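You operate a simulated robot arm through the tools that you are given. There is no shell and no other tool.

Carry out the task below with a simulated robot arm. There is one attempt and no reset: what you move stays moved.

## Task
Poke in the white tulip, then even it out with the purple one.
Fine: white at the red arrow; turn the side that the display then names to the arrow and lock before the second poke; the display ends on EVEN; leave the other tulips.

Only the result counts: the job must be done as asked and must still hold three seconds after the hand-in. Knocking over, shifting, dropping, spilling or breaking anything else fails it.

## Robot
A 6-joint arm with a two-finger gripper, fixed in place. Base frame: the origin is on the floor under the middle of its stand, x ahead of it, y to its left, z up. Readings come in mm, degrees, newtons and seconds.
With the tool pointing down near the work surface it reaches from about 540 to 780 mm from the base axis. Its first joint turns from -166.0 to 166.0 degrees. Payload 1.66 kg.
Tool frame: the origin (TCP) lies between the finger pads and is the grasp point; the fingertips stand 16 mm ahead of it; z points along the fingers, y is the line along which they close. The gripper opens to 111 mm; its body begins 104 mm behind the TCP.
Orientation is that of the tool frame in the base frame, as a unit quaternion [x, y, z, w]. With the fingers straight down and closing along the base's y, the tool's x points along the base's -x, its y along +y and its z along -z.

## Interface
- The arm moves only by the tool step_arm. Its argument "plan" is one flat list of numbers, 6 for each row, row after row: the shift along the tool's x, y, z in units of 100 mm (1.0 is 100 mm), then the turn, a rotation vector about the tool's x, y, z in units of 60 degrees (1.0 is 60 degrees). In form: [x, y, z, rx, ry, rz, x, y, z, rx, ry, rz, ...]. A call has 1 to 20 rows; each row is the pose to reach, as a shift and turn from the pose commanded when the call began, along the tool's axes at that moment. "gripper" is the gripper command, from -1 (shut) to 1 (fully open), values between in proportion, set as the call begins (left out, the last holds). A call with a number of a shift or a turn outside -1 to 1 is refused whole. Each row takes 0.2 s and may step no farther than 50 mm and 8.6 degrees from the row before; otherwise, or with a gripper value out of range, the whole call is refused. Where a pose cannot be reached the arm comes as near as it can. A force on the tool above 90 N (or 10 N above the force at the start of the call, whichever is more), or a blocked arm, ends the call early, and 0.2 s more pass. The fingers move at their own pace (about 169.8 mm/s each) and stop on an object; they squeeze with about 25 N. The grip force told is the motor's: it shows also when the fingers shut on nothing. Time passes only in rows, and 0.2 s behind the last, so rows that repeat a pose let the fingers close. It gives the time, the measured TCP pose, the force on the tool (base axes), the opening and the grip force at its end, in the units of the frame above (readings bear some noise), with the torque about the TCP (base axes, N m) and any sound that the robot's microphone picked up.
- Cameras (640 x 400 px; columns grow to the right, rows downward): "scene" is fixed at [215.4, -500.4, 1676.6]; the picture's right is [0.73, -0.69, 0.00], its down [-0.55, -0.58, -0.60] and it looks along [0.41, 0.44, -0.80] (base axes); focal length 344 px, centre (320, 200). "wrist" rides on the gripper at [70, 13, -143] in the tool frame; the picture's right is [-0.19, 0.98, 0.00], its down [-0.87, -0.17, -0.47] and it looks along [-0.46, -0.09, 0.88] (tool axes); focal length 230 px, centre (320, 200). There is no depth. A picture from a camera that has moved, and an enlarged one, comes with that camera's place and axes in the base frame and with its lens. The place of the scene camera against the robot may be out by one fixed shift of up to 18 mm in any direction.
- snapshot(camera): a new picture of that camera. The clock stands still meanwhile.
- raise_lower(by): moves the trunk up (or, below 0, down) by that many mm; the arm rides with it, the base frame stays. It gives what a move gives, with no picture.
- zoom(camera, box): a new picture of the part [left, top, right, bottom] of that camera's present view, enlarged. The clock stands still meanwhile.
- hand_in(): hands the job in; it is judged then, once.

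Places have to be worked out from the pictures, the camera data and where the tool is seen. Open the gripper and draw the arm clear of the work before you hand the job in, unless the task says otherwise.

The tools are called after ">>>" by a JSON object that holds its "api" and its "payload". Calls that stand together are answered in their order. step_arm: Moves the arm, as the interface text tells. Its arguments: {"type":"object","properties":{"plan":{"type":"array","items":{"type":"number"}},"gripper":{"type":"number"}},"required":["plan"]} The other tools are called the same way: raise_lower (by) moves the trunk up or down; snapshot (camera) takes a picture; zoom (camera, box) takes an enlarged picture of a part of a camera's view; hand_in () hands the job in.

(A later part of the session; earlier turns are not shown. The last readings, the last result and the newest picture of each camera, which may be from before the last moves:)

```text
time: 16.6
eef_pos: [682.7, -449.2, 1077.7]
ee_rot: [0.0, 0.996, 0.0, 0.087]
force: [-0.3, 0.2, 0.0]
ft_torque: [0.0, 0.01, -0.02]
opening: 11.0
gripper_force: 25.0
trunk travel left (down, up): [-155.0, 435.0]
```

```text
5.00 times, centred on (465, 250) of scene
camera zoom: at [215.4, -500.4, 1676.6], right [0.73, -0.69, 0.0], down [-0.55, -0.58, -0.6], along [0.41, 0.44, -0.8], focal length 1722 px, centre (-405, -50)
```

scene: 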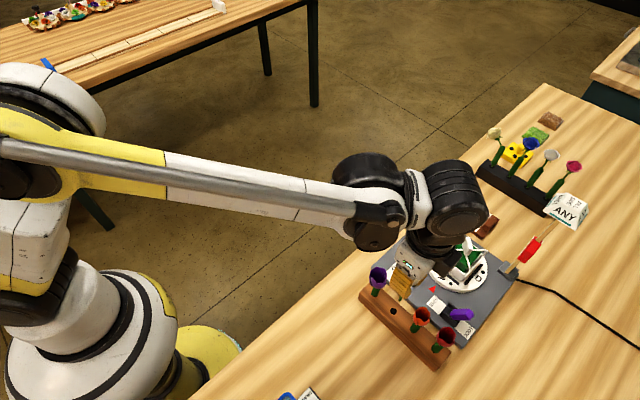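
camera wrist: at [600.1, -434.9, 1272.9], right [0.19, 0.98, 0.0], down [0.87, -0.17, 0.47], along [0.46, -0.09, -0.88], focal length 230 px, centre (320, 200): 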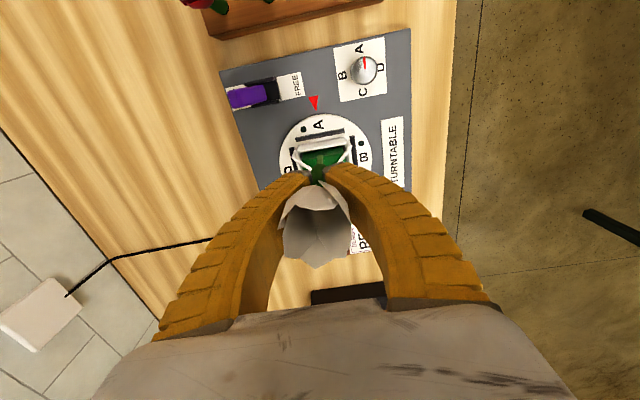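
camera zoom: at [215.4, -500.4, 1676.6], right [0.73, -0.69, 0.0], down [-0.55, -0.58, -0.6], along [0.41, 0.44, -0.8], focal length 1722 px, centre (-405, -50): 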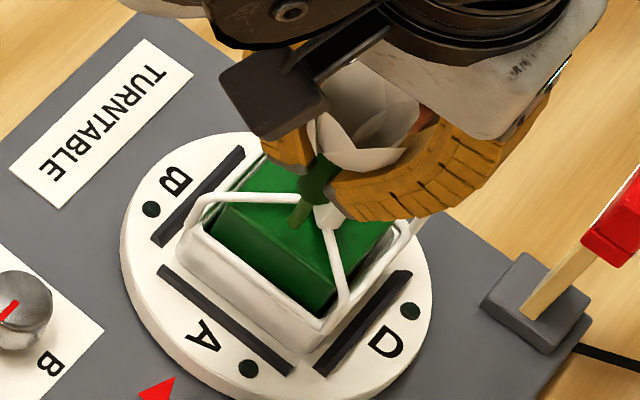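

The spike hangs over the arrow-side triangle between the two wires, about 14 mm above the foam. I push in slowly, watching the force.

>>> {"api": "step_arm", "payload": {"plan": [0, 0, 0.05, 0, 0, 0, 0, 0, 0.1, 0, 0, 0, 0, 0, 0.15, 0, 0, 0, 0, 0, 0.2, 0, 0, 0, 0, 0, 0.24, 0, 0, 0]}}

>>> {"api": "zoom", "payload": {"camera": "scene", "box": [430, 200, 600, 290]}}

```text
time: 17.8
eef_pos: [687.1, -450.2, 1052.2]
ee_rot: [0.0, 0.996, 0.0, 0.087]
force: [0.7, -1.1, -0.1]
ft_torque: [0.04, -0.01, -0.04]
opening: 14.2
gripper_force: 24.9
trunk travel left (down, up): [-155.0, 435.0]
```

```text
3.76 times, centred on (515, 245) of scene
camera zoom: at [215.4, -500.4, 1676.6], right [0.73, -0.69, 0.0], down [-0.55, -0.58, -0.6], along [0.41, 0.44, -0.8], focal length 1297 px, centre (-414, 31)
```

zoom: 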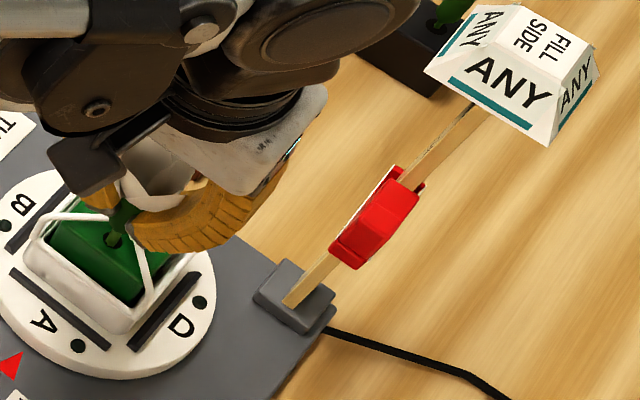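

The opening went from 11 to 14 mm, so the tulip may have shifted in the grip. I look closely before pushing further.

>>> {"api": "zoom", "payload": {"camera": "wrist", "box": [260, 100, 380, 240]}}

>>> {"api": "zoom", "payload": {"camera": "scene", "box": [430, 210, 500, 280]}}

```text
2.86 times, centred on (320, 170) of wrist
camera zoom: at [593.4, -435.0, 1180.6], right [0.19, 0.98, 0.03], down [0.77, -0.17, 0.61], along [0.61, -0.09, -0.79], focal length 657 px, centre (320, 286)
```

zoom: 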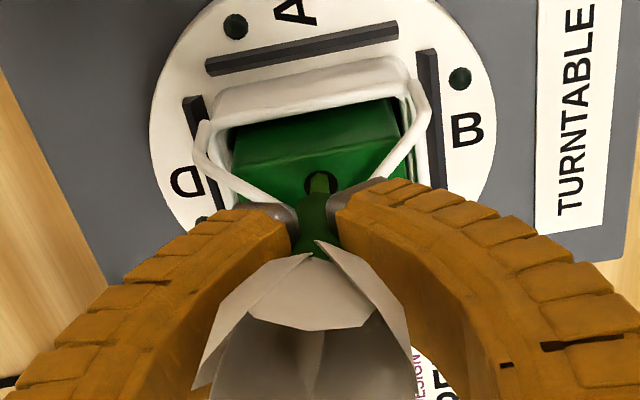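

```text
5.71 times, centred on (465, 245) of scene
camera zoom: at [215.4, -500.4, 1676.6], right [0.73, -0.69, 0.0], down [-0.55, -0.58, -0.6], along [0.41, 0.44, -0.8], focal length 1968 px, centre (-509, -57)
```

zoom: 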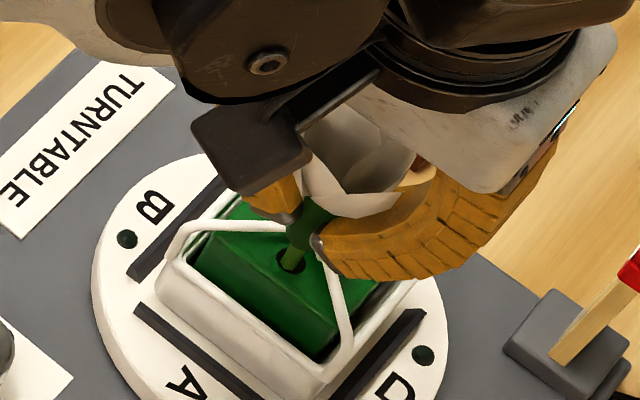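

A hole has opened in the foam around the spike, so it is going in at the right spot and with almost no force. I push another 12 mm in small steps.

>>> {"api": "step_arm", "payload": {"plan": [0, 0, 0.03, 0, 0, 0, 0, 0, 0.06, 0, 0, 0, 0, 0, 0.09, 0, 0, 0, 0, 0, 0.12, 0, 0, 0]}}

>>> {"api": "zoom", "payload": {"camera": "wrist", "box": [260, 100, 380, 240]}}

>>> {"api": "zoom", "payload": {"camera": "scene", "box": [430, 210, 500, 280]}}

>>> {"api": "zoom", "payload": {"camera": "scene", "box": [500, 180, 600, 260]}}

```text
time: 18.8
eef_pos: [688.5, -449.6, 1043.1]
ee_rot: [0.0, 0.996, 0.0, 0.087]
force: [-0.2, -0.1, 1.3]
ft_torque: [0.0, 0.0, 0.04]
opening: 13.9
gripper_force: 25.2
trunk travel left (down, up): [-155.0, 435.0]
```

```text
2.86 times, centred on (320, 170) of wrist
camera zoom: at [594.5, -434.5, 1170.0], right [0.19, 0.98, 0.03], down [0.77, -0.17, 0.62], along [0.61, -0.09, -0.79], focal length 657 px, centre (320, 286)
```

zoom: 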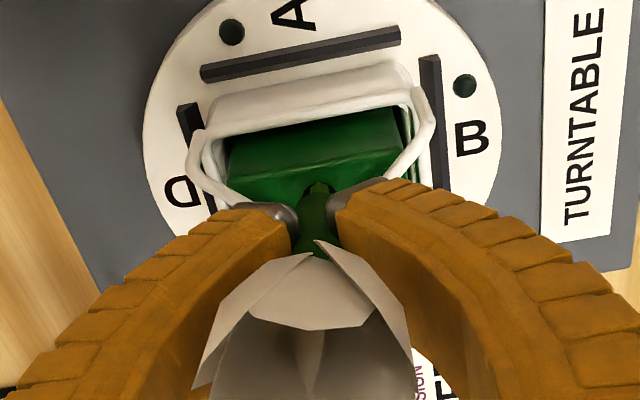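

```text
5.71 times, centred on (465, 245) of scene
camera zoom: at [215.4, -500.4, 1676.6], right [0.73, -0.69, 0.0], down [-0.55, -0.58, -0.6], along [0.41, 0.44, -0.8], focal length 1968 px, centre (-509, -57)
```

zoom: 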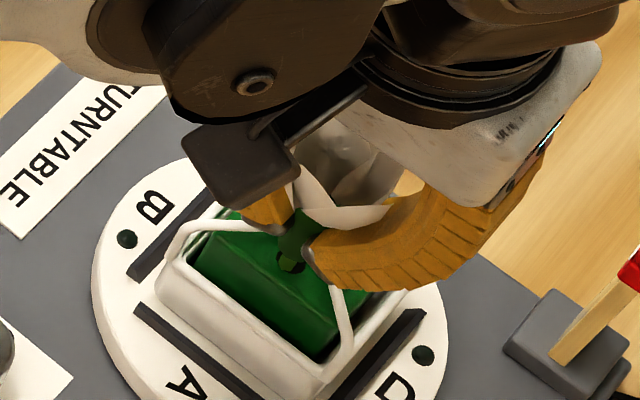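

```text
5.00 times, centred on (550, 220) of scene
camera zoom: at [215.4, -500.4, 1676.6], right [0.73, -0.69, 0.0], down [-0.55, -0.58, -0.6], along [0.41, 0.44, -0.8], focal length 1722 px, centre (-830, 100)
```

zoom: 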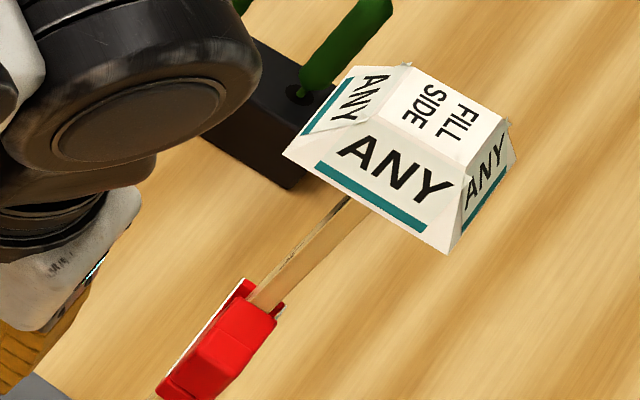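

Still ANY, with the spike about 22 mm in and little force. I push another 10 mm in small steps and check the display again.

>>> {"api": "step_arm", "payload": {"plan": [0, 0, 0.03, 0, 0, 0, 0, 0, 0.06, 0, 0, 0, 0, 0, 0.09, 0, 0, 0, 0, 0, 0.1, 0, 0, 0]}}

>>> {"api": "zoom", "payload": {"camera": "wrist", "box": [260, 100, 380, 240]}}

>>> {"api": "zoom", "payload": {"camera": "scene", "box": [430, 180, 600, 290]}}

```text
time: 19.8
eef_pos: [690.4, -449.6, 1032.4]
ee_rot: [0.001, 0.996, 0.0, 0.087]
force: [0.6, -0.1, 0.9]
ft_torque: [-0.02, -0.06, -0.01]
opening: 14.0
gripper_force: 25.0
trunk travel left (down, up): [-155.0, 435.0]
```

```text
2.86 times, centred on (320, 170) of wrist
camera zoom: at [596.0, -434.4, 1160.5], right [0.19, 0.98, 0.03], down [0.77, -0.17, 0.62], along [0.61, -0.09, -0.79], focal length 657 px, centre (320, 286)
```

zoom: 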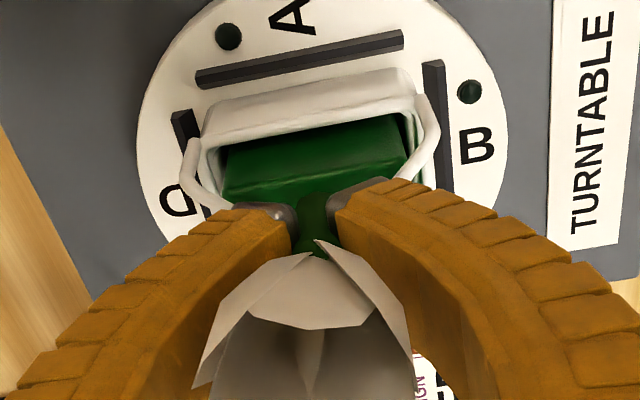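

```text
3.64 times, centred on (515, 235) of scene
camera zoom: at [215.4, -500.4, 1676.6], right [0.73, -0.69, 0.0], down [-0.55, -0.58, -0.6], along [0.41, 0.44, -0.8], focal length 1253 px, centre (-389, 73)
```

zoom: 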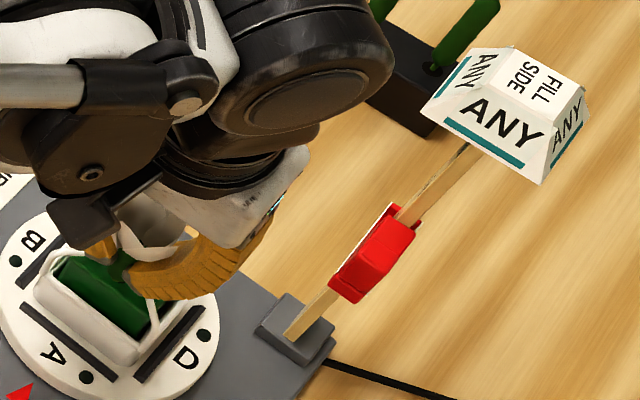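

The sleeve's shoulder is now right at the foam with about 32 mm of spike in, and the display is unchanged. It may update on release, so I open the fingers slightly, to 24 mm, staying around the flower in case it isn't held.

>>> {"api": "step_arm", "payload": {"plan": [0, 0, 0, 0, 0, 0, 0, 0, 0, 0, 0, 0, 0, 0, 0, 0, 0, 0], "gripper": -0.57}}

>>> {"api": "zoom", "payload": {"camera": "wrist", "box": [260, 100, 380, 240]}}

>>> {"api": "zoom", "payload": {"camera": "scene", "box": [430, 180, 600, 290]}}

```text
time: 20.6
eef_pos: [691.5, -448.9, 1032.5]
ee_rot: [0.0, 0.996, 0.0, 0.087]
force: [1.0, 0.5, -0.7]
ft_torque: [0.0, 0.04, 0.01]
opening: 26.4
gripper_force: 2.0
trunk travel left (down, up): [-155.0, 435.0]
```

```text
2.86 times, centred on (320, 170) of wrist
camera zoom: at [596.1, -434.5, 1160.4], right [0.19, 0.98, 0.03], down [0.77, -0.17, 0.62], along [0.61, -0.09, -0.79], focal length 657 px, centre (320, 286)
```

zoom: 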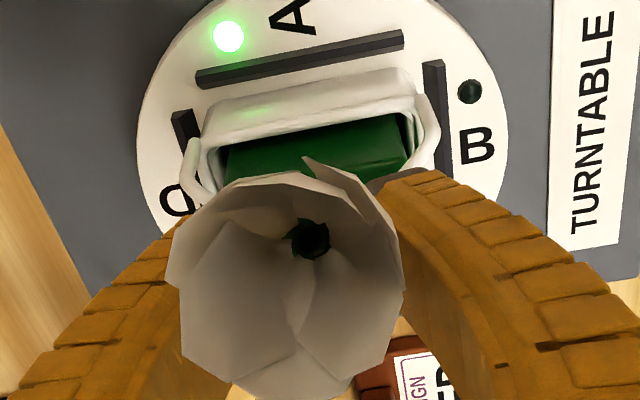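

```text
3.64 times, centred on (515, 235) of scene
camera zoom: at [215.4, -500.4, 1676.6], right [0.73, -0.69, 0.0], down [-0.55, -0.58, -0.6], along [0.41, 0.44, -0.8], focal length 1253 px, centre (-389, 73)
```

zoom: 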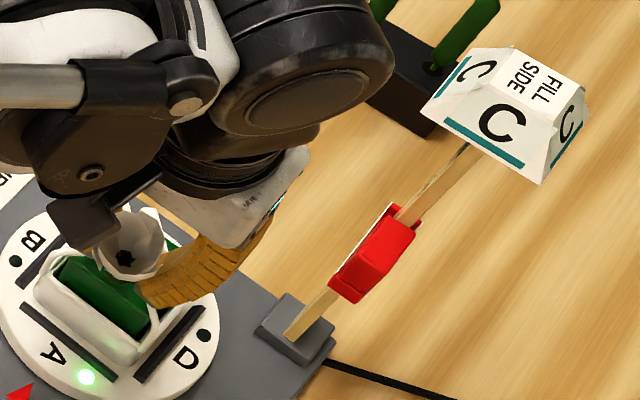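

The A lamp is lit and the display now reads C, so the white tulip has registered at side A. The cup has settled leaning a little, so I check clearance between it and the fingers before opening wider.

>>> {"api": "snapshot", "payload": {"camera": "wrist"}}

>>> {"api": "zoom", "payload": {"camera": "scene", "box": [425, 215, 485, 285]}}

```text
taken
camera wrist: at [596.1, -434.5, 1160.4], right [0.19, 0.98, 0.03], down [0.77, -0.17, 0.62], along [0.61, -0.09, -0.79], focal length 230 px, centre (320, 200)
```

wrist: 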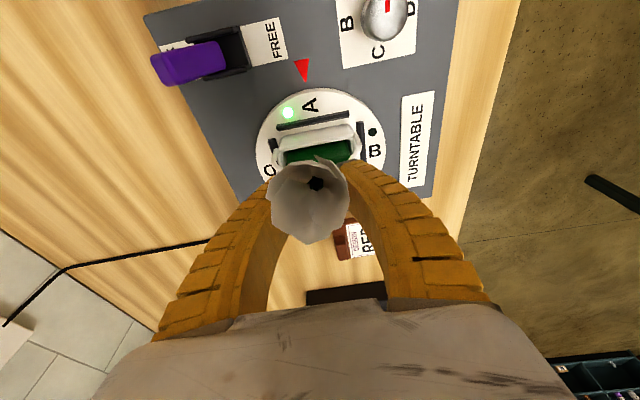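

```text
5.71 times, centred on (455, 250) of scene
camera zoom: at [215.4, -500.4, 1676.6], right [0.73, -0.69, 0.0], down [-0.55, -0.58, -0.6], along [0.41, 0.44, -0.8], focal length 1968 px, centre (-451, -86)
```

zoom: 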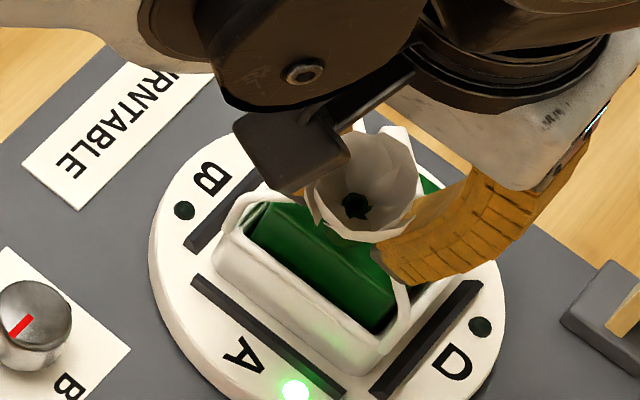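

The white tulip leans towards the robot more than it did. I wait half a second without moving to see whether it is still shifting.

>>> {"api": "step_arm", "payload": {"plan": [0, 0, 0, 0, 0, 0, 0, 0, 0, 0, 0, 0, 0, 0, 0, 0, 0, 0]}}

>>> {"api": "zoom", "payload": {"camera": "wrist", "box": [240, 100, 400, 260]}}

>>> {"api": "zoom", "payload": {"camera": "scene", "box": [425, 215, 485, 285]}}

```text
time: 21.4
eef_pos: [689.5, -449.2, 1032.7]
ee_rot: [0.001, 0.996, 0.0, 0.088]
force: [-0.6, -0.5, 0.6]
ft_torque: [0.02, 0.0, 0.0]
opening: 27.0
gripper_force: 1.9
trunk travel left (down, up): [-155.0, 435.0]
```

```text
2.50 times, centred on (320, 180) of wrist
camera zoom: at [596.0, -434.5, 1160.4], right [0.19, 0.98, 0.03], down [0.77, -0.17, 0.62], along [0.61, -0.09, -0.79], focal length 575 px, centre (320, 250)
```

zoom: 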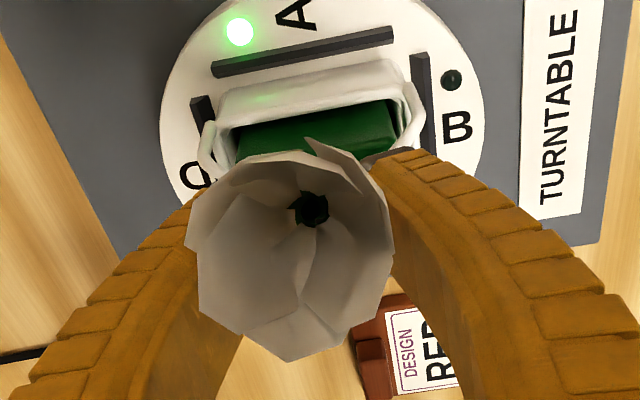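

```text
5.71 times, centred on (455, 250) of scene
camera zoom: at [215.4, -500.4, 1676.6], right [0.73, -0.69, 0.0], down [-0.55, -0.58, -0.6], along [0.41, 0.44, -0.8], focal length 1968 px, centre (-451, -86)
```

zoom: 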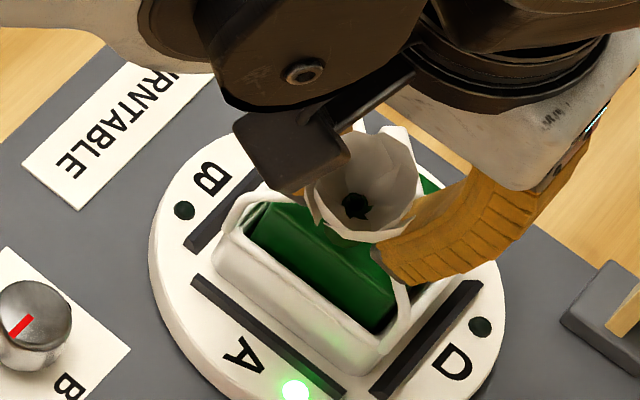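

It is static. I open the fingers fully (they move apart along y, away from the cup) and hold position.

>>> {"api": "step_arm", "payload": {"plan": [0, 0, 0, 0, 0, 0, 0, 0, 0, 0, 0, 0, 0, 0, 0, 0, 0, 0], "gripper": 1}}

>>> {"api": "snapshot", "payload": {"camera": "wrist"}}

>>> {"api": "zoom", "payload": {"camera": "scene", "box": [425, 215, 485, 285]}}

```text
time: 22.2
eef_pos: [691.1, -447.8, 1032.8]
ee_rot: [-0.001, 0.996, -0.001, 0.087]
force: [-1.1, 0.1, -1.1]
ft_torque: [-0.02, 0.0, -0.04]
opening: 110.7
gripper_force: 0.0
trunk travel left (down, up): [-155.0, 435.0]
```

```text
taken
camera wrist: at [596.1, -434.5, 1160.4], right [0.19, 0.98, 0.03], down [0.77, -0.17, 0.62], along [0.61, -0.09, -0.79], focal length 230 px, centre (320, 200)
```

wrist: 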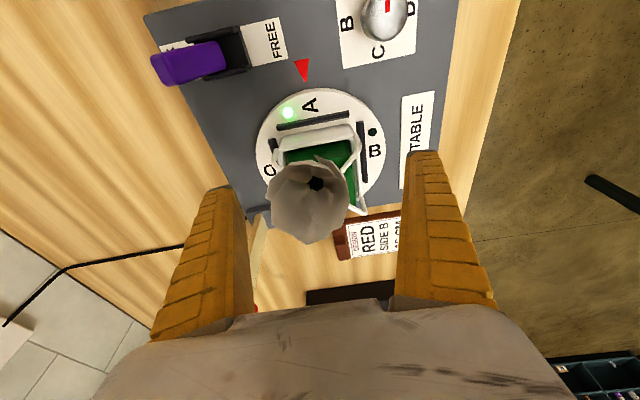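

```text
5.71 times, centred on (455, 250) of scene
camera zoom: at [215.4, -500.4, 1676.6], right [0.73, -0.69, 0.0], down [-0.55, -0.58, -0.6], along [0.41, 0.44, -0.8], focal length 1968 px, centre (-451, -86)
```

zoom: 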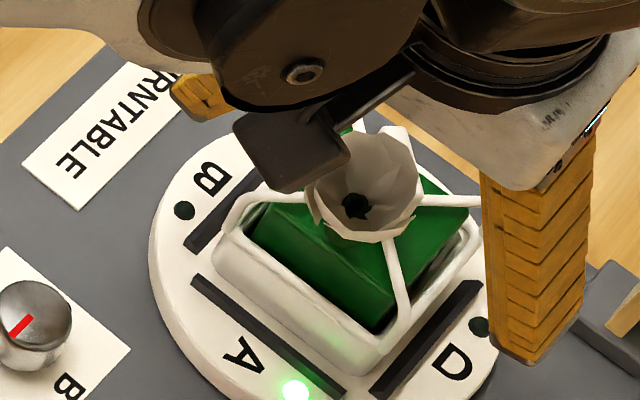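

The tulip stands by itself. I withdraw 100 mm straight back along the tool axis, keeping the cup between the open fingers.

>>> {"api": "step_arm", "payload": {"plan": [0, 0, -0.2, 0, 0, 0, 0, 0, -0.5, 0, 0, 0, 0, 0, -0.8, 0, 0, 0, 0, 0, -1.0, 0, 0, 0]}}

>>> {"api": "snapshot", "payload": {"camera": "wrist"}}

>>> {"api": "zoom", "payload": {"camera": "scene", "box": [415, 200, 495, 290]}}

```text
time: 23.2
eef_pos: [674.6, -448.8, 1130.8]
ee_rot: [0.0, 0.996, 0.0, 0.088]
force: [0.4, -0.2, 0.2]
ft_torque: [0.02, 0.02, -0.02]
opening: 110.8
gripper_force: 0.2
trunk travel left (down, up): [-155.0, 435.0]
```

```text
taken
camera wrist: at [578.5, -434.3, 1258.8], right [0.19, 0.98, 0.03], down [0.77, -0.17, 0.62], along [0.61, -0.09, -0.79], focal length 230 px, centre (320, 200)
```

wrist: 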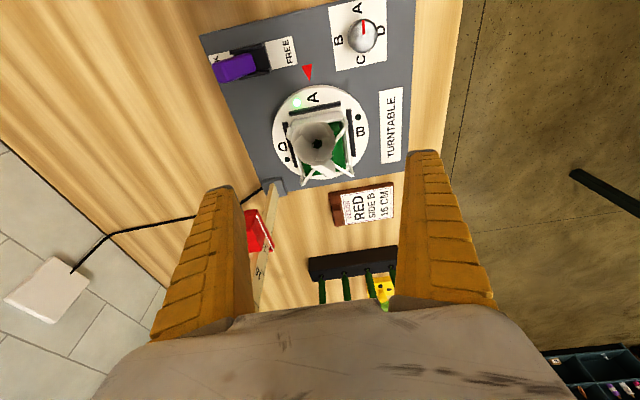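

```text
4.44 times, centred on (455, 245) of scene
camera zoom: at [215.4, -500.4, 1676.6], right [0.73, -0.69, 0.0], down [-0.55, -0.58, -0.6], along [0.41, 0.44, -0.8], focal length 1531 px, centre (-280, 0)
```

zoom: 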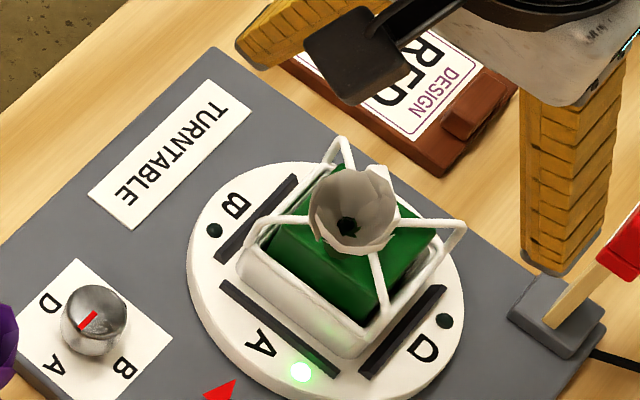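

The white tulip is well set. Next is the lever: I first straighten the tool and rise a little, then head for the lever with the tool turned so the fingers close across it.

>>> {"api": "step_arm", "payload": {"plan": [0.1, 0, -0.1, 0, 0.083, 0, 0.2, 0, -0.15, 0, 0.167, 0, 0.5, 0, -0.1, 0, 0.167, 0]}}

>>> {"api": "step_arm", "payload": {"plan": [0.05, -0.1, 0, 0, 0, 0.14, 0.1, -0.2, 0, 0, 0, 0.28, 0.12, -0.3, 0, 0, 0, 0.42, 0.15, -0.4, 0, 0, 0, 0.56, 0.17, -0.5, 0, 0, 0, 0.7, 0.18, -0.55, 0, 0, 0, 0.84, 0.18, -0.6, 0, 0, 0, 0.98]}}

>>> {"api": "step_arm", "payload": {"plan": [0, 0, 0, 0, 0, 0.13, 0, 0, 0, 0, 0, 0.26, 0, 0, 0, 0, 0, 0.39, 0, 0, 0, 0, 0, 0.52]}}

>>> {"api": "snapshot", "payload": {"camera": "wrist"}}

```text
time: 24.0
eef_pos: [621.1, -448.6, 1132.0]
ee_rot: [0.0, 1.0, 0.0, 0.0]
force: [-0.5, 0.7, -0.3]
ft_torque: [-0.01, 0.01, 0.0]
opening: 111.1
gripper_force: 0.0
trunk travel left (down, up): [-155.0, 435.0]
```

```text
time: 25.6
eef_pos: [603.1, -509.2, 1133.3]
ee_rot: [0.492, 0.871, 0.0, -0.001]
force: [0.1, -0.2, -0.3]
ft_torque: [0.02, -0.03, -0.02]
opening: 110.7
gripper_force: 0.0
trunk travel left (down, up): [-155.0, 435.0]
```

```text
time: 26.6
eef_pos: [603.9, -508.8, 1132.0]
ee_rot: [0.708, 0.707, 0.001, 0.0]
force: [-0.4, -0.4, -0.2]
ft_torque: [0.0, 0.01, -0.03]
opening: 111.2
gripper_force: 0.1
trunk travel left (down, up): [-155.0, 435.0]
```

```text
taken
camera wrist: at [616.7, -438.1, 1274.6], right [0.98, -0.19, 0.0], down [-0.17, -0.87, 0.47], along [-0.09, -0.46, -0.88], focal length 230 px, centre (320, 200)
```

wrist: 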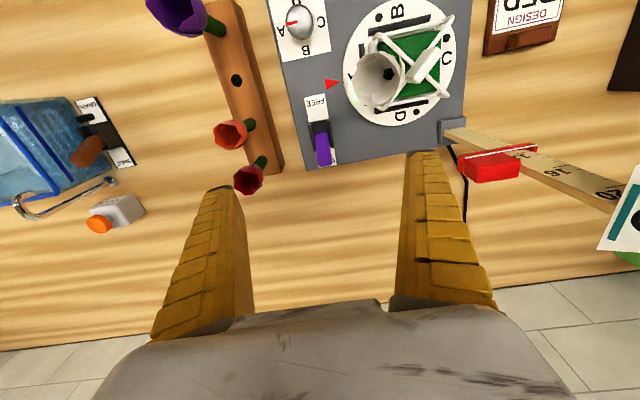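

The lever is in view between the fingers. I zoom in on it to measure its place.

>>> {"api": "zoom", "payload": {"camera": "wrist", "box": [290, 80, 350, 180]}}

>>> {"api": "zoom", "payload": {"camera": "scene", "box": [425, 285, 485, 345]}}

```text
4.00 times, centred on (320, 130) of wrist
camera zoom: at [616.7, -438.1, 1274.6], right [0.98, -0.19, 0.0], down [-0.17, -0.87, 0.47], along [-0.09, -0.46, -0.88], focal length 920 px, centre (320, 480)
```

zoom: 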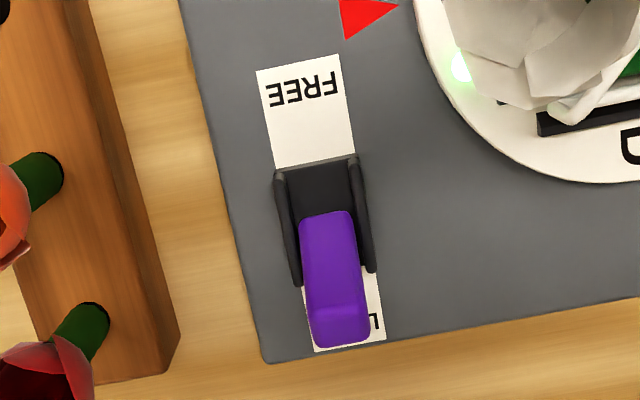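

```text
6.67 times, centred on (455, 315) of scene
camera zoom: at [215.4, -500.4, 1676.6], right [0.73, -0.69, 0.0], down [-0.55, -0.58, -0.6], along [0.41, 0.44, -0.8], focal length 2297 px, centre (-580, -567)
```

zoom: 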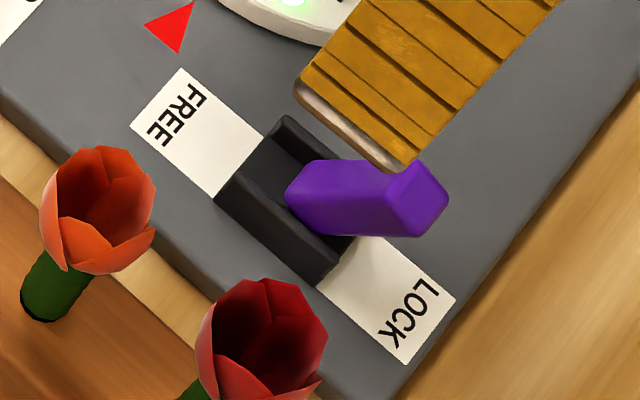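

The lever tip is at about (604, -541, 967), pivoting near y≈-515. Before lowering the gripper there I check how high and where the white cup now stands, since the gripper body must clear it.

>>> {"api": "zoom", "payload": {"camera": "wrist", "box": [340, 20, 460, 130]}}

>>> {"api": "zoom", "payload": {"camera": "scene", "box": [425, 200, 505, 300]}}

```text
3.64 times, centred on (400, 75) of wrist
camera zoom: at [616.7, -438.1, 1274.6], right [0.98, -0.19, 0.0], down [-0.17, -0.87, 0.47], along [-0.09, -0.46, -0.88], focal length 837 px, centre (29, 654)
```

zoom: 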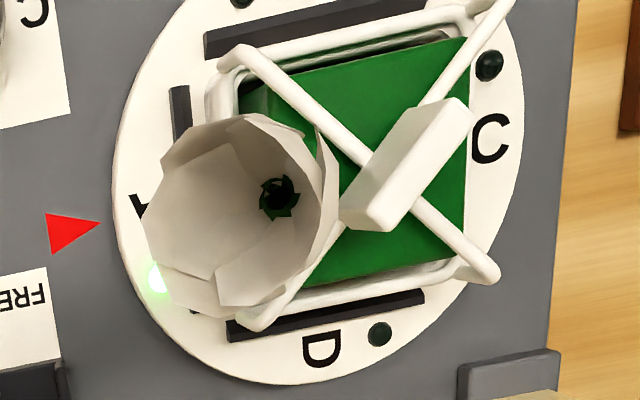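

```text
4.00 times, centred on (465, 250) of scene
camera zoom: at [215.4, -500.4, 1676.6], right [0.73, -0.69, 0.0], down [-0.55, -0.58, -0.6], along [0.41, 0.44, -0.8], focal length 1378 px, centre (-260, 0)
```

zoom: 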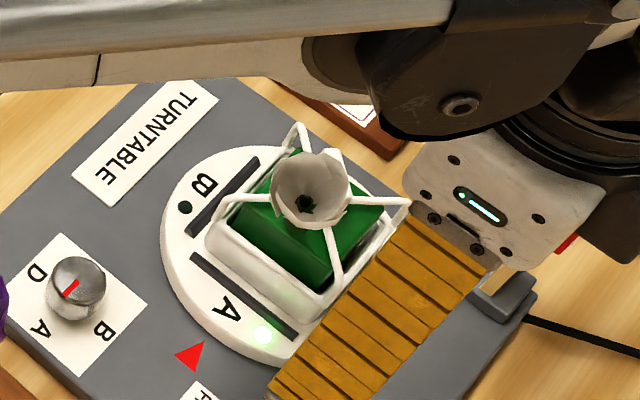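

The white cup leans to about 22°, with its rim near (660, -449) and its top near z≈1067. To keep the gripper body clear of it, I turn the tool back to closing along y and straddle the lever in the direction it swings.

>>> {"api": "step_arm", "payload": {"plan": [-0.05, 0, 0, 0, 0, -0.14, -0.1, 0, 0, 0, 0, -0.28, -0.15, 0, 0, 0, 0, -0.42, -0.2, 0, 0, 0, 0, -0.56, -0.25, 0, 0, 0, 0, -0.7, -0.29, 0, 0, 0, 0, -0.84, -0.29, 0, 0, 0, 0, -0.98]}}

>>> {"api": "step_arm", "payload": {"plan": [0, 0, 0, 0, 0, -0.13, 0, 0, 0, 0, 0, -0.26, 0, 0, 0, 0, 0, -0.39, 0, 0, 0, 0, 0, -0.52], "gripper": -0.15}}

>>> {"api": "raise_lower", "payload": {"by": -60}}

>>> {"api": "snapshot", "payload": {"camera": "wrist"}}

>>> {"api": "snapshot", "payload": {"camera": "scene"}}

```text
time: 28.2
eef_pos: [599.2, -532.0, 1128.4]
ee_rot: [0.268, 0.963, 0.0, 0.0]
force: [0.1, -0.6, -0.4]
ft_torque: [0.0, 0.01, -0.01]
opening: 110.9
gripper_force: 0.1
out of reach, approached as far as the arm can: row 6, 7
trunk travel left (down, up): [-155.0, 435.0]
```

```text
time: 29.2
eef_pos: [597.4, -532.7, 1129.1]
ee_rot: [-0.001, 1.0, 0.0, 0.0]
force: [0.0, 0.2, -0.5]
ft_torque: [-0.01, 0.01, 0.02]
opening: 49.5
gripper_force: 1.9
trunk travel left (down, up): [-155.0, 435.0]
```

```text
time: 30.2
eef_pos: [597.9, -533.3, 1068.7]
ee_rot: [0.001, 1.0, 0.0, 0.0]
force: [0.4, 1.7, 0.1]
ft_torque: [-0.03, -0.01, 0.01]
opening: 49.3
gripper_force: 1.7
trunk travel left (down, up): [-95.0, 495.0]
```

```text
taken
camera wrist: at [527.1, -517.3, 1211.7], right [0.19, 0.98, 0.0], down [0.87, -0.17, 0.47], along [0.46, -0.09, -0.88], focal length 230 px, centre (320, 200)
```

wrist: 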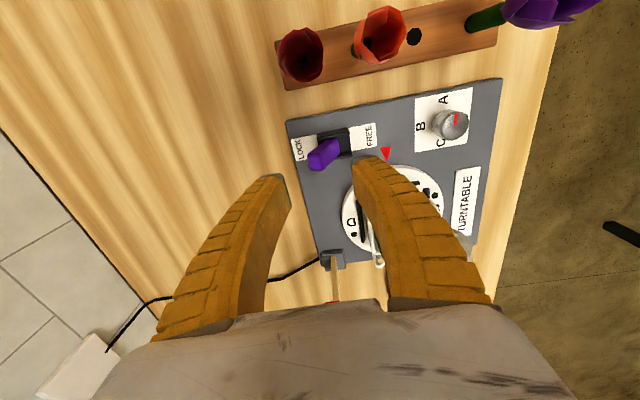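

```text
taken
```

scene: 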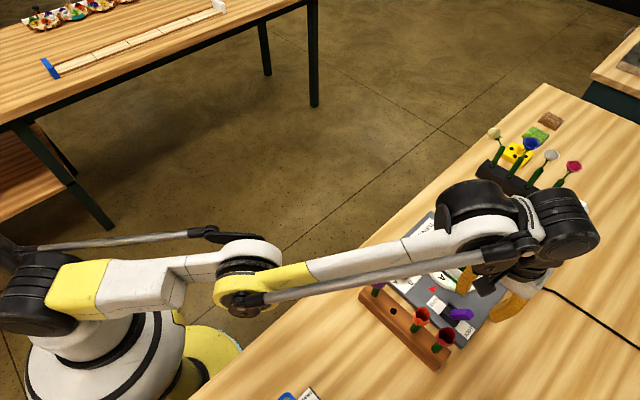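

The arm reached less than expected here. Working from both limits, reach is better with the trunk higher, so I raise it 100 mm and then come down with the arm.

>>> {"api": "raise_lower", "payload": {"by": 100}}

>>> {"api": "step_arm", "payload": {"plan": [-0.06, -0.05, 0.3, 0, 0, 0, -0.06, -0.05, 0.6, 0, 0, 0, -0.06, -0.05, 0.9, 0, 0, 0]}}

>>> {"api": "snapshot", "payload": {"camera": "scene"}}

>>> {"api": "snapshot", "payload": {"camera": "wrist"}}

```text
time: 31.6
eef_pos: [598.3, -532.3, 1168.8]
ee_rot: [0.0, 1.0, 0.0, 0.0]
force: [0.3, 1.0, -0.8]
ft_torque: [0.03, 0.02, -0.03]
opening: 49.3
gripper_force: 1.3
trunk travel left (down, up): [-195.0, 395.0]
```

```text
time: 32.4
eef_pos: [617.1, -550.4, 1082.9]
ee_rot: [0.0, 1.0, 0.001, -0.002]
force: [-0.7, -1.3, -0.6]
ft_torque: [0.01, 0.0, -0.01]
opening: 49.6
gripper_force: 1.9
out of reach, approached as far as the arm can: row 2, 3
trunk travel left (down, up): [-195.0, 395.0]
```

```text
taken
```

scene: 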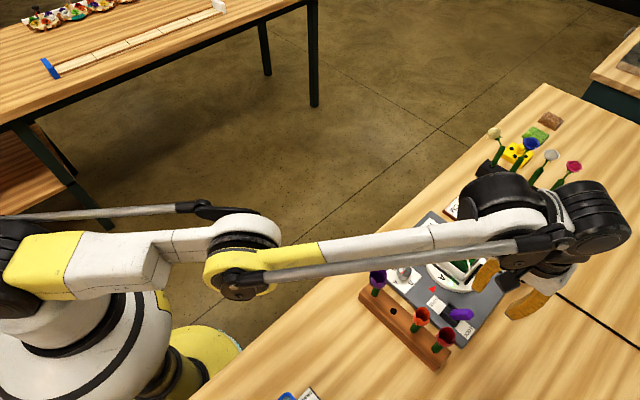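

```text
taken
camera wrist: at [546.6, -535.4, 1225.3], right [0.19, 0.98, 0.0], down [0.87, -0.17, 0.47], along [0.46, -0.09, -0.88], focal length 230 px, centre (320, 200)
```

wrist: 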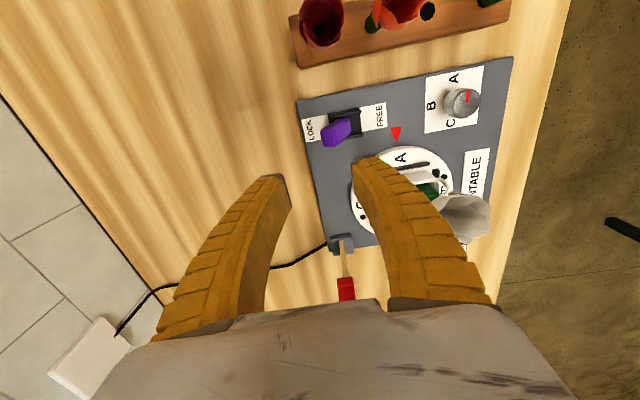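

The arm is near full stretch, so small moves inwards don't resolve. I look at its posture before pulling it back in.

>>> {"api": "zoom", "payload": {"camera": "scene", "box": [0, 130, 640, 400]}}

>>> {"api": "zoom", "payload": {"camera": "scene", "box": [420, 170, 640, 340]}}

```text
1.00 times, centred on (320, 265) of scene (not enlarged: the box is as wide or as high as the picture)
camera zoom: at [215.4, -500.4, 1676.6], right [0.73, -0.69, 0.0], down [-0.55, -0.58, -0.6], along [0.41, 0.44, -0.8], focal length 344 px, centre (320, 135)
```

zoom: 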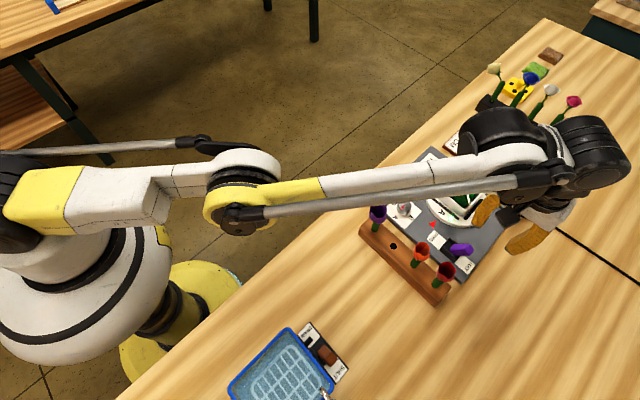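

```text
2.35 times, centred on (530, 255) of scene
camera zoom: at [215.4, -500.4, 1676.6], right [0.73, -0.69, 0.0], down [-0.55, -0.58, -0.6], along [0.41, 0.44, -0.8], focal length 811 px, centre (-174, 71)
```

zoom: 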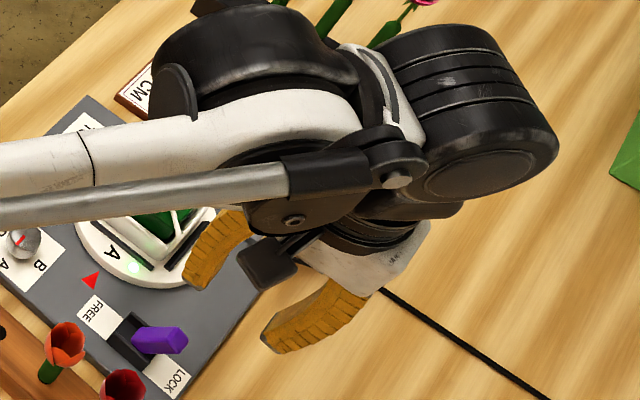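

The arm is almost straight from shoulder to wrist. I pull in towards the base by about 60 mm and up 40 mm so it can fold again, and then check the posture.

>>> {"api": "step_arm", "payload": {"plan": [0.15, 0.13, -0.15, 0, 0, 0, 0.3, 0.26, -0.3, 0, 0, 0, 0.45, 0.4, -0.4, 0, 0, 0]}}

>>> {"api": "snapshot", "payload": {"camera": "scene"}}

```text
time: 33.2
eef_pos: [600.8, -536.7, 1137.9]
ee_rot: [0.0, 1.0, 0.001, -0.001]
force: [0.2, 0.1, 0.7]
ft_torque: [0.0, 0.04, -0.01]
opening: 49.7
gripper_force: 1.9
out of reach, approached as far as the arm can: row 1, 2, 3
trunk travel left (down, up): [-195.0, 395.0]
```

```text
taken
```

scene: 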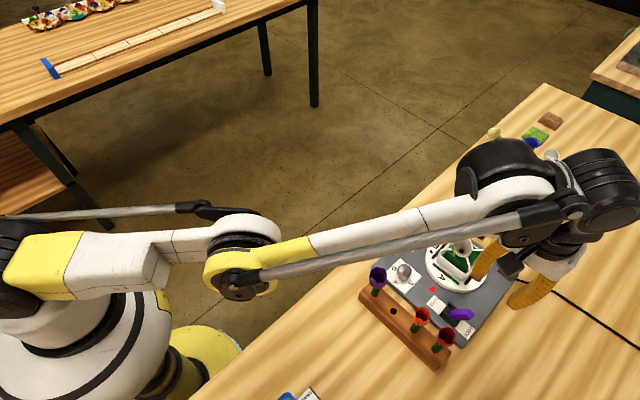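

The upper arm is pinned at its forward limit. I raise the trunk 200 mm for safety, then bring the tool down so the forearm swings back past straight into its normal elbow-up posture.

>>> {"api": "raise_lower", "payload": {"by": 200}}

>>> {"api": "step_arm", "payload": {"plan": [0, 0, 0.3, 0, 0, 0, 0, 0, 0.6, 0, 0, 0, 0, 0, 0.9, 0, 0, 0]}}

>>> {"api": "snapshot", "payload": {"camera": "scene"}}

```text
time: 35.3
eef_pos: [600.7, -535.6, 1338.4]
ee_rot: [0.0, 1.0, 0.001, -0.001]
force: [-0.1, 0.6, 0.7]
ft_torque: [0.02, -0.02, 0.01]
opening: 49.5
gripper_force: 1.7
trunk travel left (down, up): [-395.0, 195.0]
```

```text
time: 36.1
eef_pos: [611.8, -547.1, 1254.8]
ee_rot: [0.0, 1.0, 0.001, -0.001]
force: [-1.8, 0.6, 0.5]
ft_torque: [-0.05, -0.1, -0.01]
opening: 49.5
gripper_force: 1.2
out of reach, approached as far as the arm can: row 1, 2, 3
trunk travel left (down, up): [-395.0, 195.0]
```

```text
taken
```

scene: 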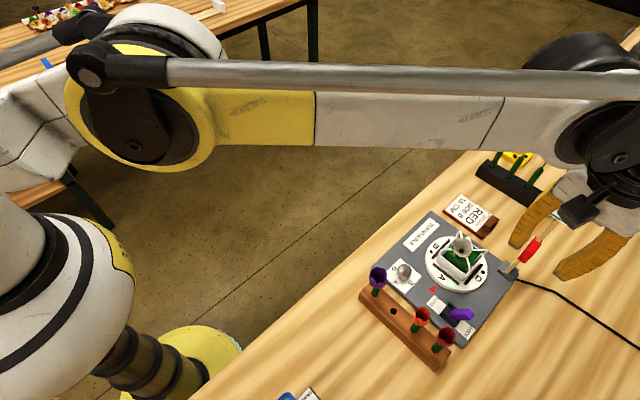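

The forearm is swinging down, and the device and white tulip are untouched. I continue down.

>>> {"api": "step_arm", "payload": {"plan": [0, 0, 0.3, 0, 0, 0, 0, 0, 0.6, 0, 0, 0, 0, 0, 0.9, 0, 0, 0]}}

>>> {"api": "snapshot", "payload": {"camera": "scene"}}

```text
time: 36.9
eef_pos: [600.3, -536.7, 1157.6]
ee_rot: [0.0, 1.0, 0.001, 0.0]
force: [-0.9, -0.2, 0.0]
ft_torque: [0.03, 0.03, -0.02]
opening: 49.3
gripper_force: 2.1
trunk travel left (down, up): [-395.0, 195.0]
```

```text
taken
```

scene: 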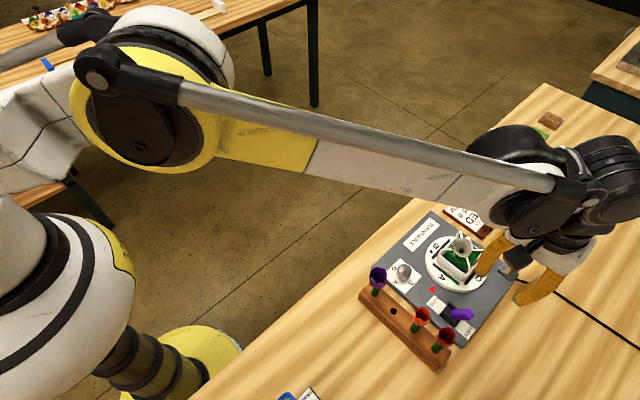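

The arm is back in a normal elbow-up posture and on target. I lower the trunk by 90 mm, keeping the arm's shape, and look at the lever from above.

>>> {"api": "raise_lower", "payload": {"by": -90}}

>>> {"api": "snapshot", "payload": {"camera": "wrist"}}

>>> {"api": "zoom", "payload": {"camera": "wrist", "box": [270, 80, 390, 200]}}

```text
time: 38.2
eef_pos: [600.0, -536.3, 1067.9]
ee_rot: [0.0, 1.0, 0.0, -0.001]
force: [0.4, 0.7, 0.2]
ft_torque: [0.01, -0.04, 0.01]
opening: 49.5
gripper_force: 2.0
trunk travel left (down, up): [-305.0, 285.0]
```

```text
taken
camera wrist: at [529.7, -522.2, 1210.6], right [0.19, 0.98, 0.0], down [0.87, -0.17, 0.47], along [0.46, -0.09, -0.88], focal length 230 px, centre (320, 200)
```

wrist: 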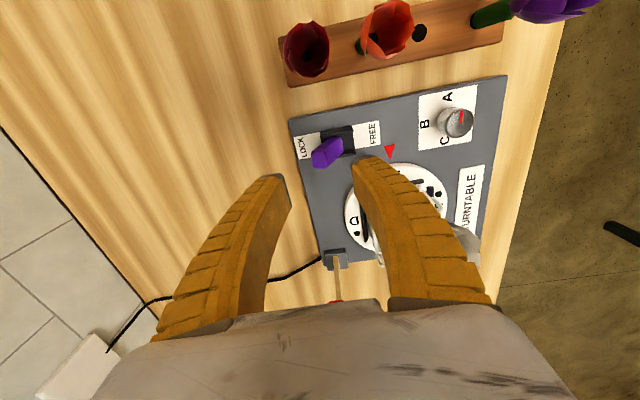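

```text
3.33 times, centred on (330, 140) of wrist
camera zoom: at [529.7, -522.2, 1210.6], right [0.19, 0.98, 0.0], down [0.87, -0.17, 0.47], along [0.46, -0.09, -0.88], focal length 767 px, centre (287, 400)
```

zoom: 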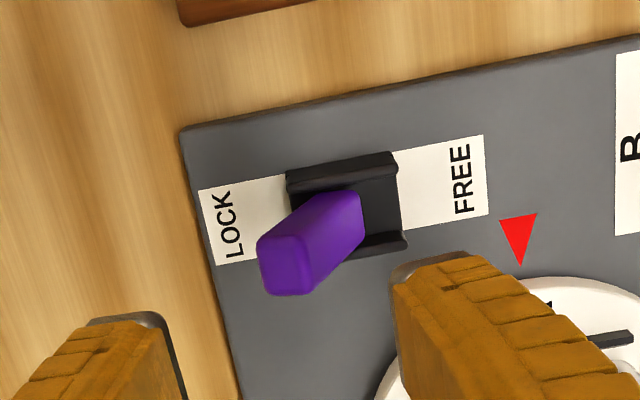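

The fingers straddle the lever well. I descend to TCP z≈968 with a 4 mm correction in x, so the tips sit either side of the handle above its housing.

>>> {"api": "step_arm", "payload": {"plan": [-0.04, -0.02, 0.25, 0, 0, 0, -0.04, -0.02, 0.5, 0, 0, 0, -0.04, -0.02, 0.75, 0, 0, 0, -0.04, -0.02, 0.98, 0, 0, 0]}}

>>> {"api": "snapshot", "payload": {"camera": "wrist"}}

>>> {"api": "zoom", "payload": {"camera": "scene", "box": [400, 250, 520, 360]}}

```text
time: 39.2
eef_pos: [604.5, -538.1, 969.1]
ee_rot: [0.0, 1.0, 0.001, -0.001]
force: [-0.3, -0.8, -0.2]
ft_torque: [0.02, 0.0, 0.02]
opening: 49.6
gripper_force: 1.5
trunk travel left (down, up): [-305.0, 285.0]
```

```text
taken
camera wrist: at [534.1, -524.1, 1111.7], right [0.19, 0.98, 0.0], down [0.87, -0.17, 0.47], along [0.46, -0.09, -0.88], focal length 230 px, centre (320, 200)
```

wrist: 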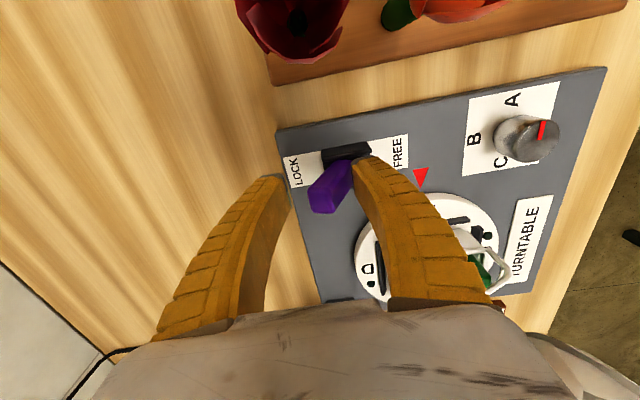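

```text
3.64 times, centred on (460, 305) of scene
camera zoom: at [215.4, -500.4, 1676.6], right [0.73, -0.69, 0.0], down [-0.55, -0.58, -0.6], along [0.41, 0.44, -0.8], focal length 1253 px, centre (-189, -182)
```

zoom: 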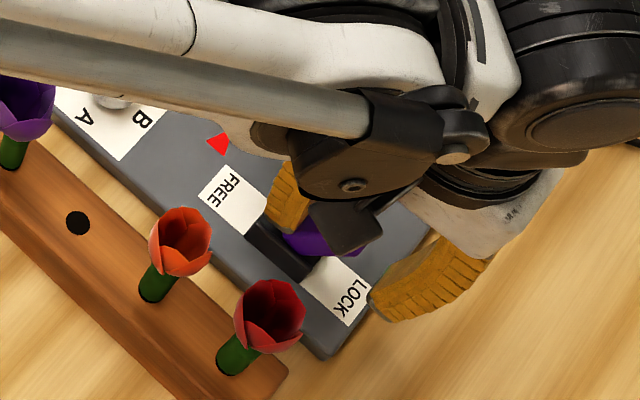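

The handle sits between the fingers. I back off 6 mm in x and rise 4 mm, to keep the gripper body clear of the white cup, then push towards FREE (+y) by 35 mm and check the readings.

>>> {"api": "step_arm", "payload": {"plan": [0.06, 0, -0.04, 0, 0, 0, 0.06, 0.1, -0.04, 0, 0, 0, 0.06, 0.2, -0.04, 0, 0, 0, 0.06, 0.28, -0.04, 0, 0, 0, 0.06, 0.35, -0.04, 0, 0, 0]}}

>>> {"api": "snapshot", "payload": {"camera": "wrist"}}

>>> {"api": "zoom", "payload": {"camera": "scene", "box": [400, 230, 520, 350]}}

```text
time: 40.4
eef_pos: [597.6, -503.3, 974.7]
ee_rot: [0.0, 1.0, 0.002, -0.001]
force: [0.6, 0.5, -0.4]
ft_torque: [-0.01, 0.03, -0.01]
opening: 49.7
gripper_force: 2.1
trunk travel left (down, up): [-305.0, 285.0]
```

```text
taken
camera wrist: at [527.8, -489.1, 1116.6], right [0.19, 0.98, 0.0], down [0.87, -0.17, 0.47], along [0.46, -0.09, -0.88], focal length 230 px, centre (320, 200)
```

wrist: 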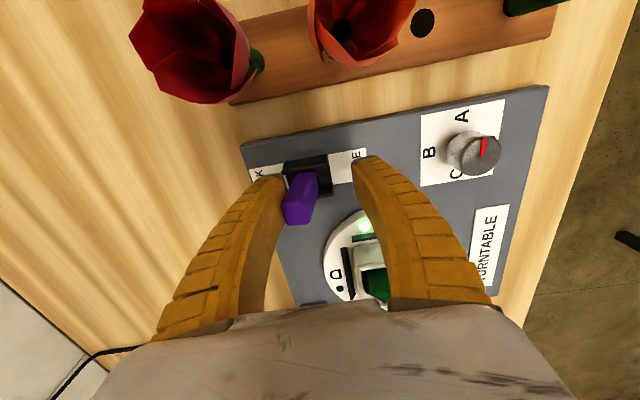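

```text
3.33 times, centred on (460, 290) of scene
camera zoom: at [215.4, -500.4, 1676.6], right [0.73, -0.69, 0.0], down [-0.55, -0.58, -0.6], along [0.41, 0.44, -0.8], focal length 1148 px, centre (-147, -100)
```

zoom: 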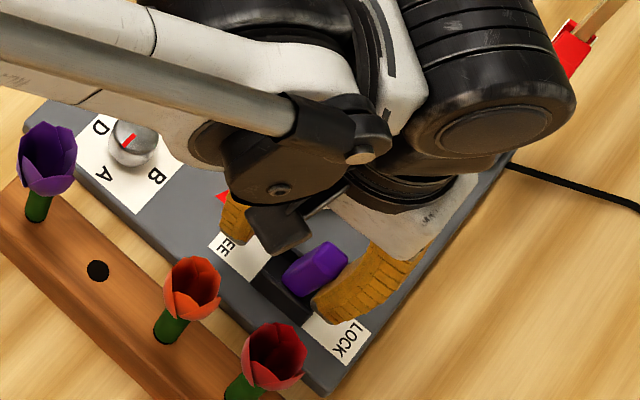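

The -y finger has picked up the lever and is moving it with almost no force. I push on another 25 mm.

>>> {"api": "step_arm", "payload": {"plan": [0, 0.08, 0, 0, 0, 0, 0, 0.16, 0, 0, 0, 0, 0, 0.25, 0, 0, 0, 0]}}

>>> {"api": "snapshot", "payload": {"camera": "wrist"}}

>>> {"api": "zoom", "payload": {"camera": "scene", "box": [400, 230, 520, 350]}}

```text
time: 41.2
eef_pos: [597.3, -480.0, 973.1]
ee_rot: [0.0, 1.0, 0.0, 0.0]
force: [4.1, -10.8, 5.9]
ft_torque: [-0.27, -0.12, 0.09]
opening: 56.0
gripper_force: 7.0
trunk travel left (down, up): [-305.0, 285.0]
```

```text
taken
camera wrist: at [527.5, -465.3, 1116.6], right [0.19, 0.98, 0.0], down [0.87, -0.17, 0.47], along [0.46, -0.09, -0.88], focal length 230 px, centre (320, 200)
```

wrist: 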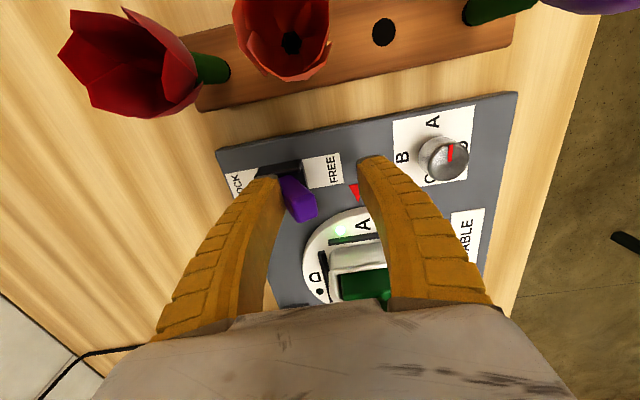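

```text
3.33 times, centred on (460, 290) of scene
camera zoom: at [215.4, -500.4, 1676.6], right [0.73, -0.69, 0.0], down [-0.55, -0.58, -0.6], along [0.41, 0.44, -0.8], focal length 1148 px, centre (-147, -100)
```

zoom: 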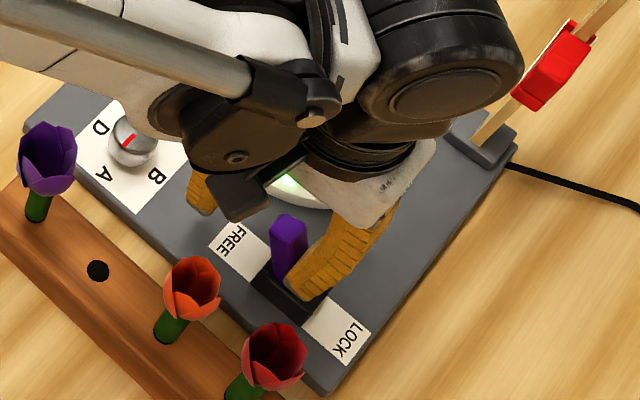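

The force rose to 11 N in -y and the lever now leans to the FREE side, so it is at its stop. I back off 12 mm, rise 100 mm and check.

>>> {"api": "step_arm", "payload": {"plan": [0, -0.06, 0, 0, 0, 0, 0, -0.12, 0, 0, 0, 0, 0, -0.12, -0.3, 0, 0, 0, 0, -0.12, -0.65, 0, 0, 0, 0, -0.12, -1.0, 0, 0, 0]}}

>>> {"api": "snapshot", "payload": {"camera": "wrist"}}

>>> {"api": "zoom", "payload": {"camera": "scene", "box": [400, 230, 520, 350]}}

```text
time: 42.4
eef_pos: [596.6, -490.5, 1075.1]
ee_rot: [0.0, 1.0, 0.0, -0.001]
force: [-0.3, 0.7, 0.2]
ft_torque: [0.01, -0.05, 0.01]
opening: 49.3
gripper_force: 1.2
trunk travel left (down, up): [-305.0, 285.0]
```

```text
taken
camera wrist: at [528.0, -475.6, 1217.3], right [0.19, 0.98, 0.0], down [0.87, -0.17, 0.47], along [0.46, -0.09, -0.88], focal length 230 px, centre (320, 200)
```

wrist: 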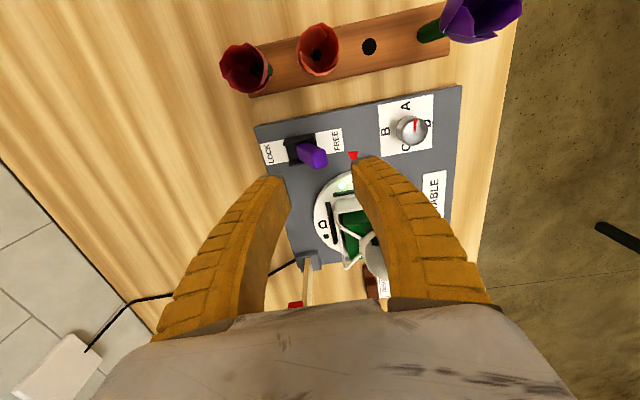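

```text
3.33 times, centred on (460, 290) of scene
camera zoom: at [215.4, -500.4, 1676.6], right [0.73, -0.69, 0.0], down [-0.55, -0.58, -0.6], along [0.41, 0.44, -0.8], focal length 1148 px, centre (-147, -100)
```

zoom: 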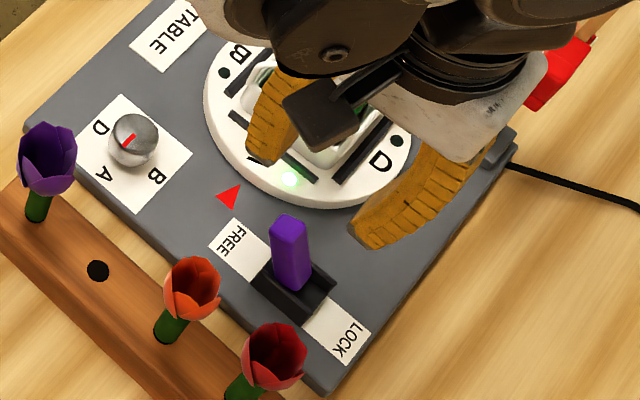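

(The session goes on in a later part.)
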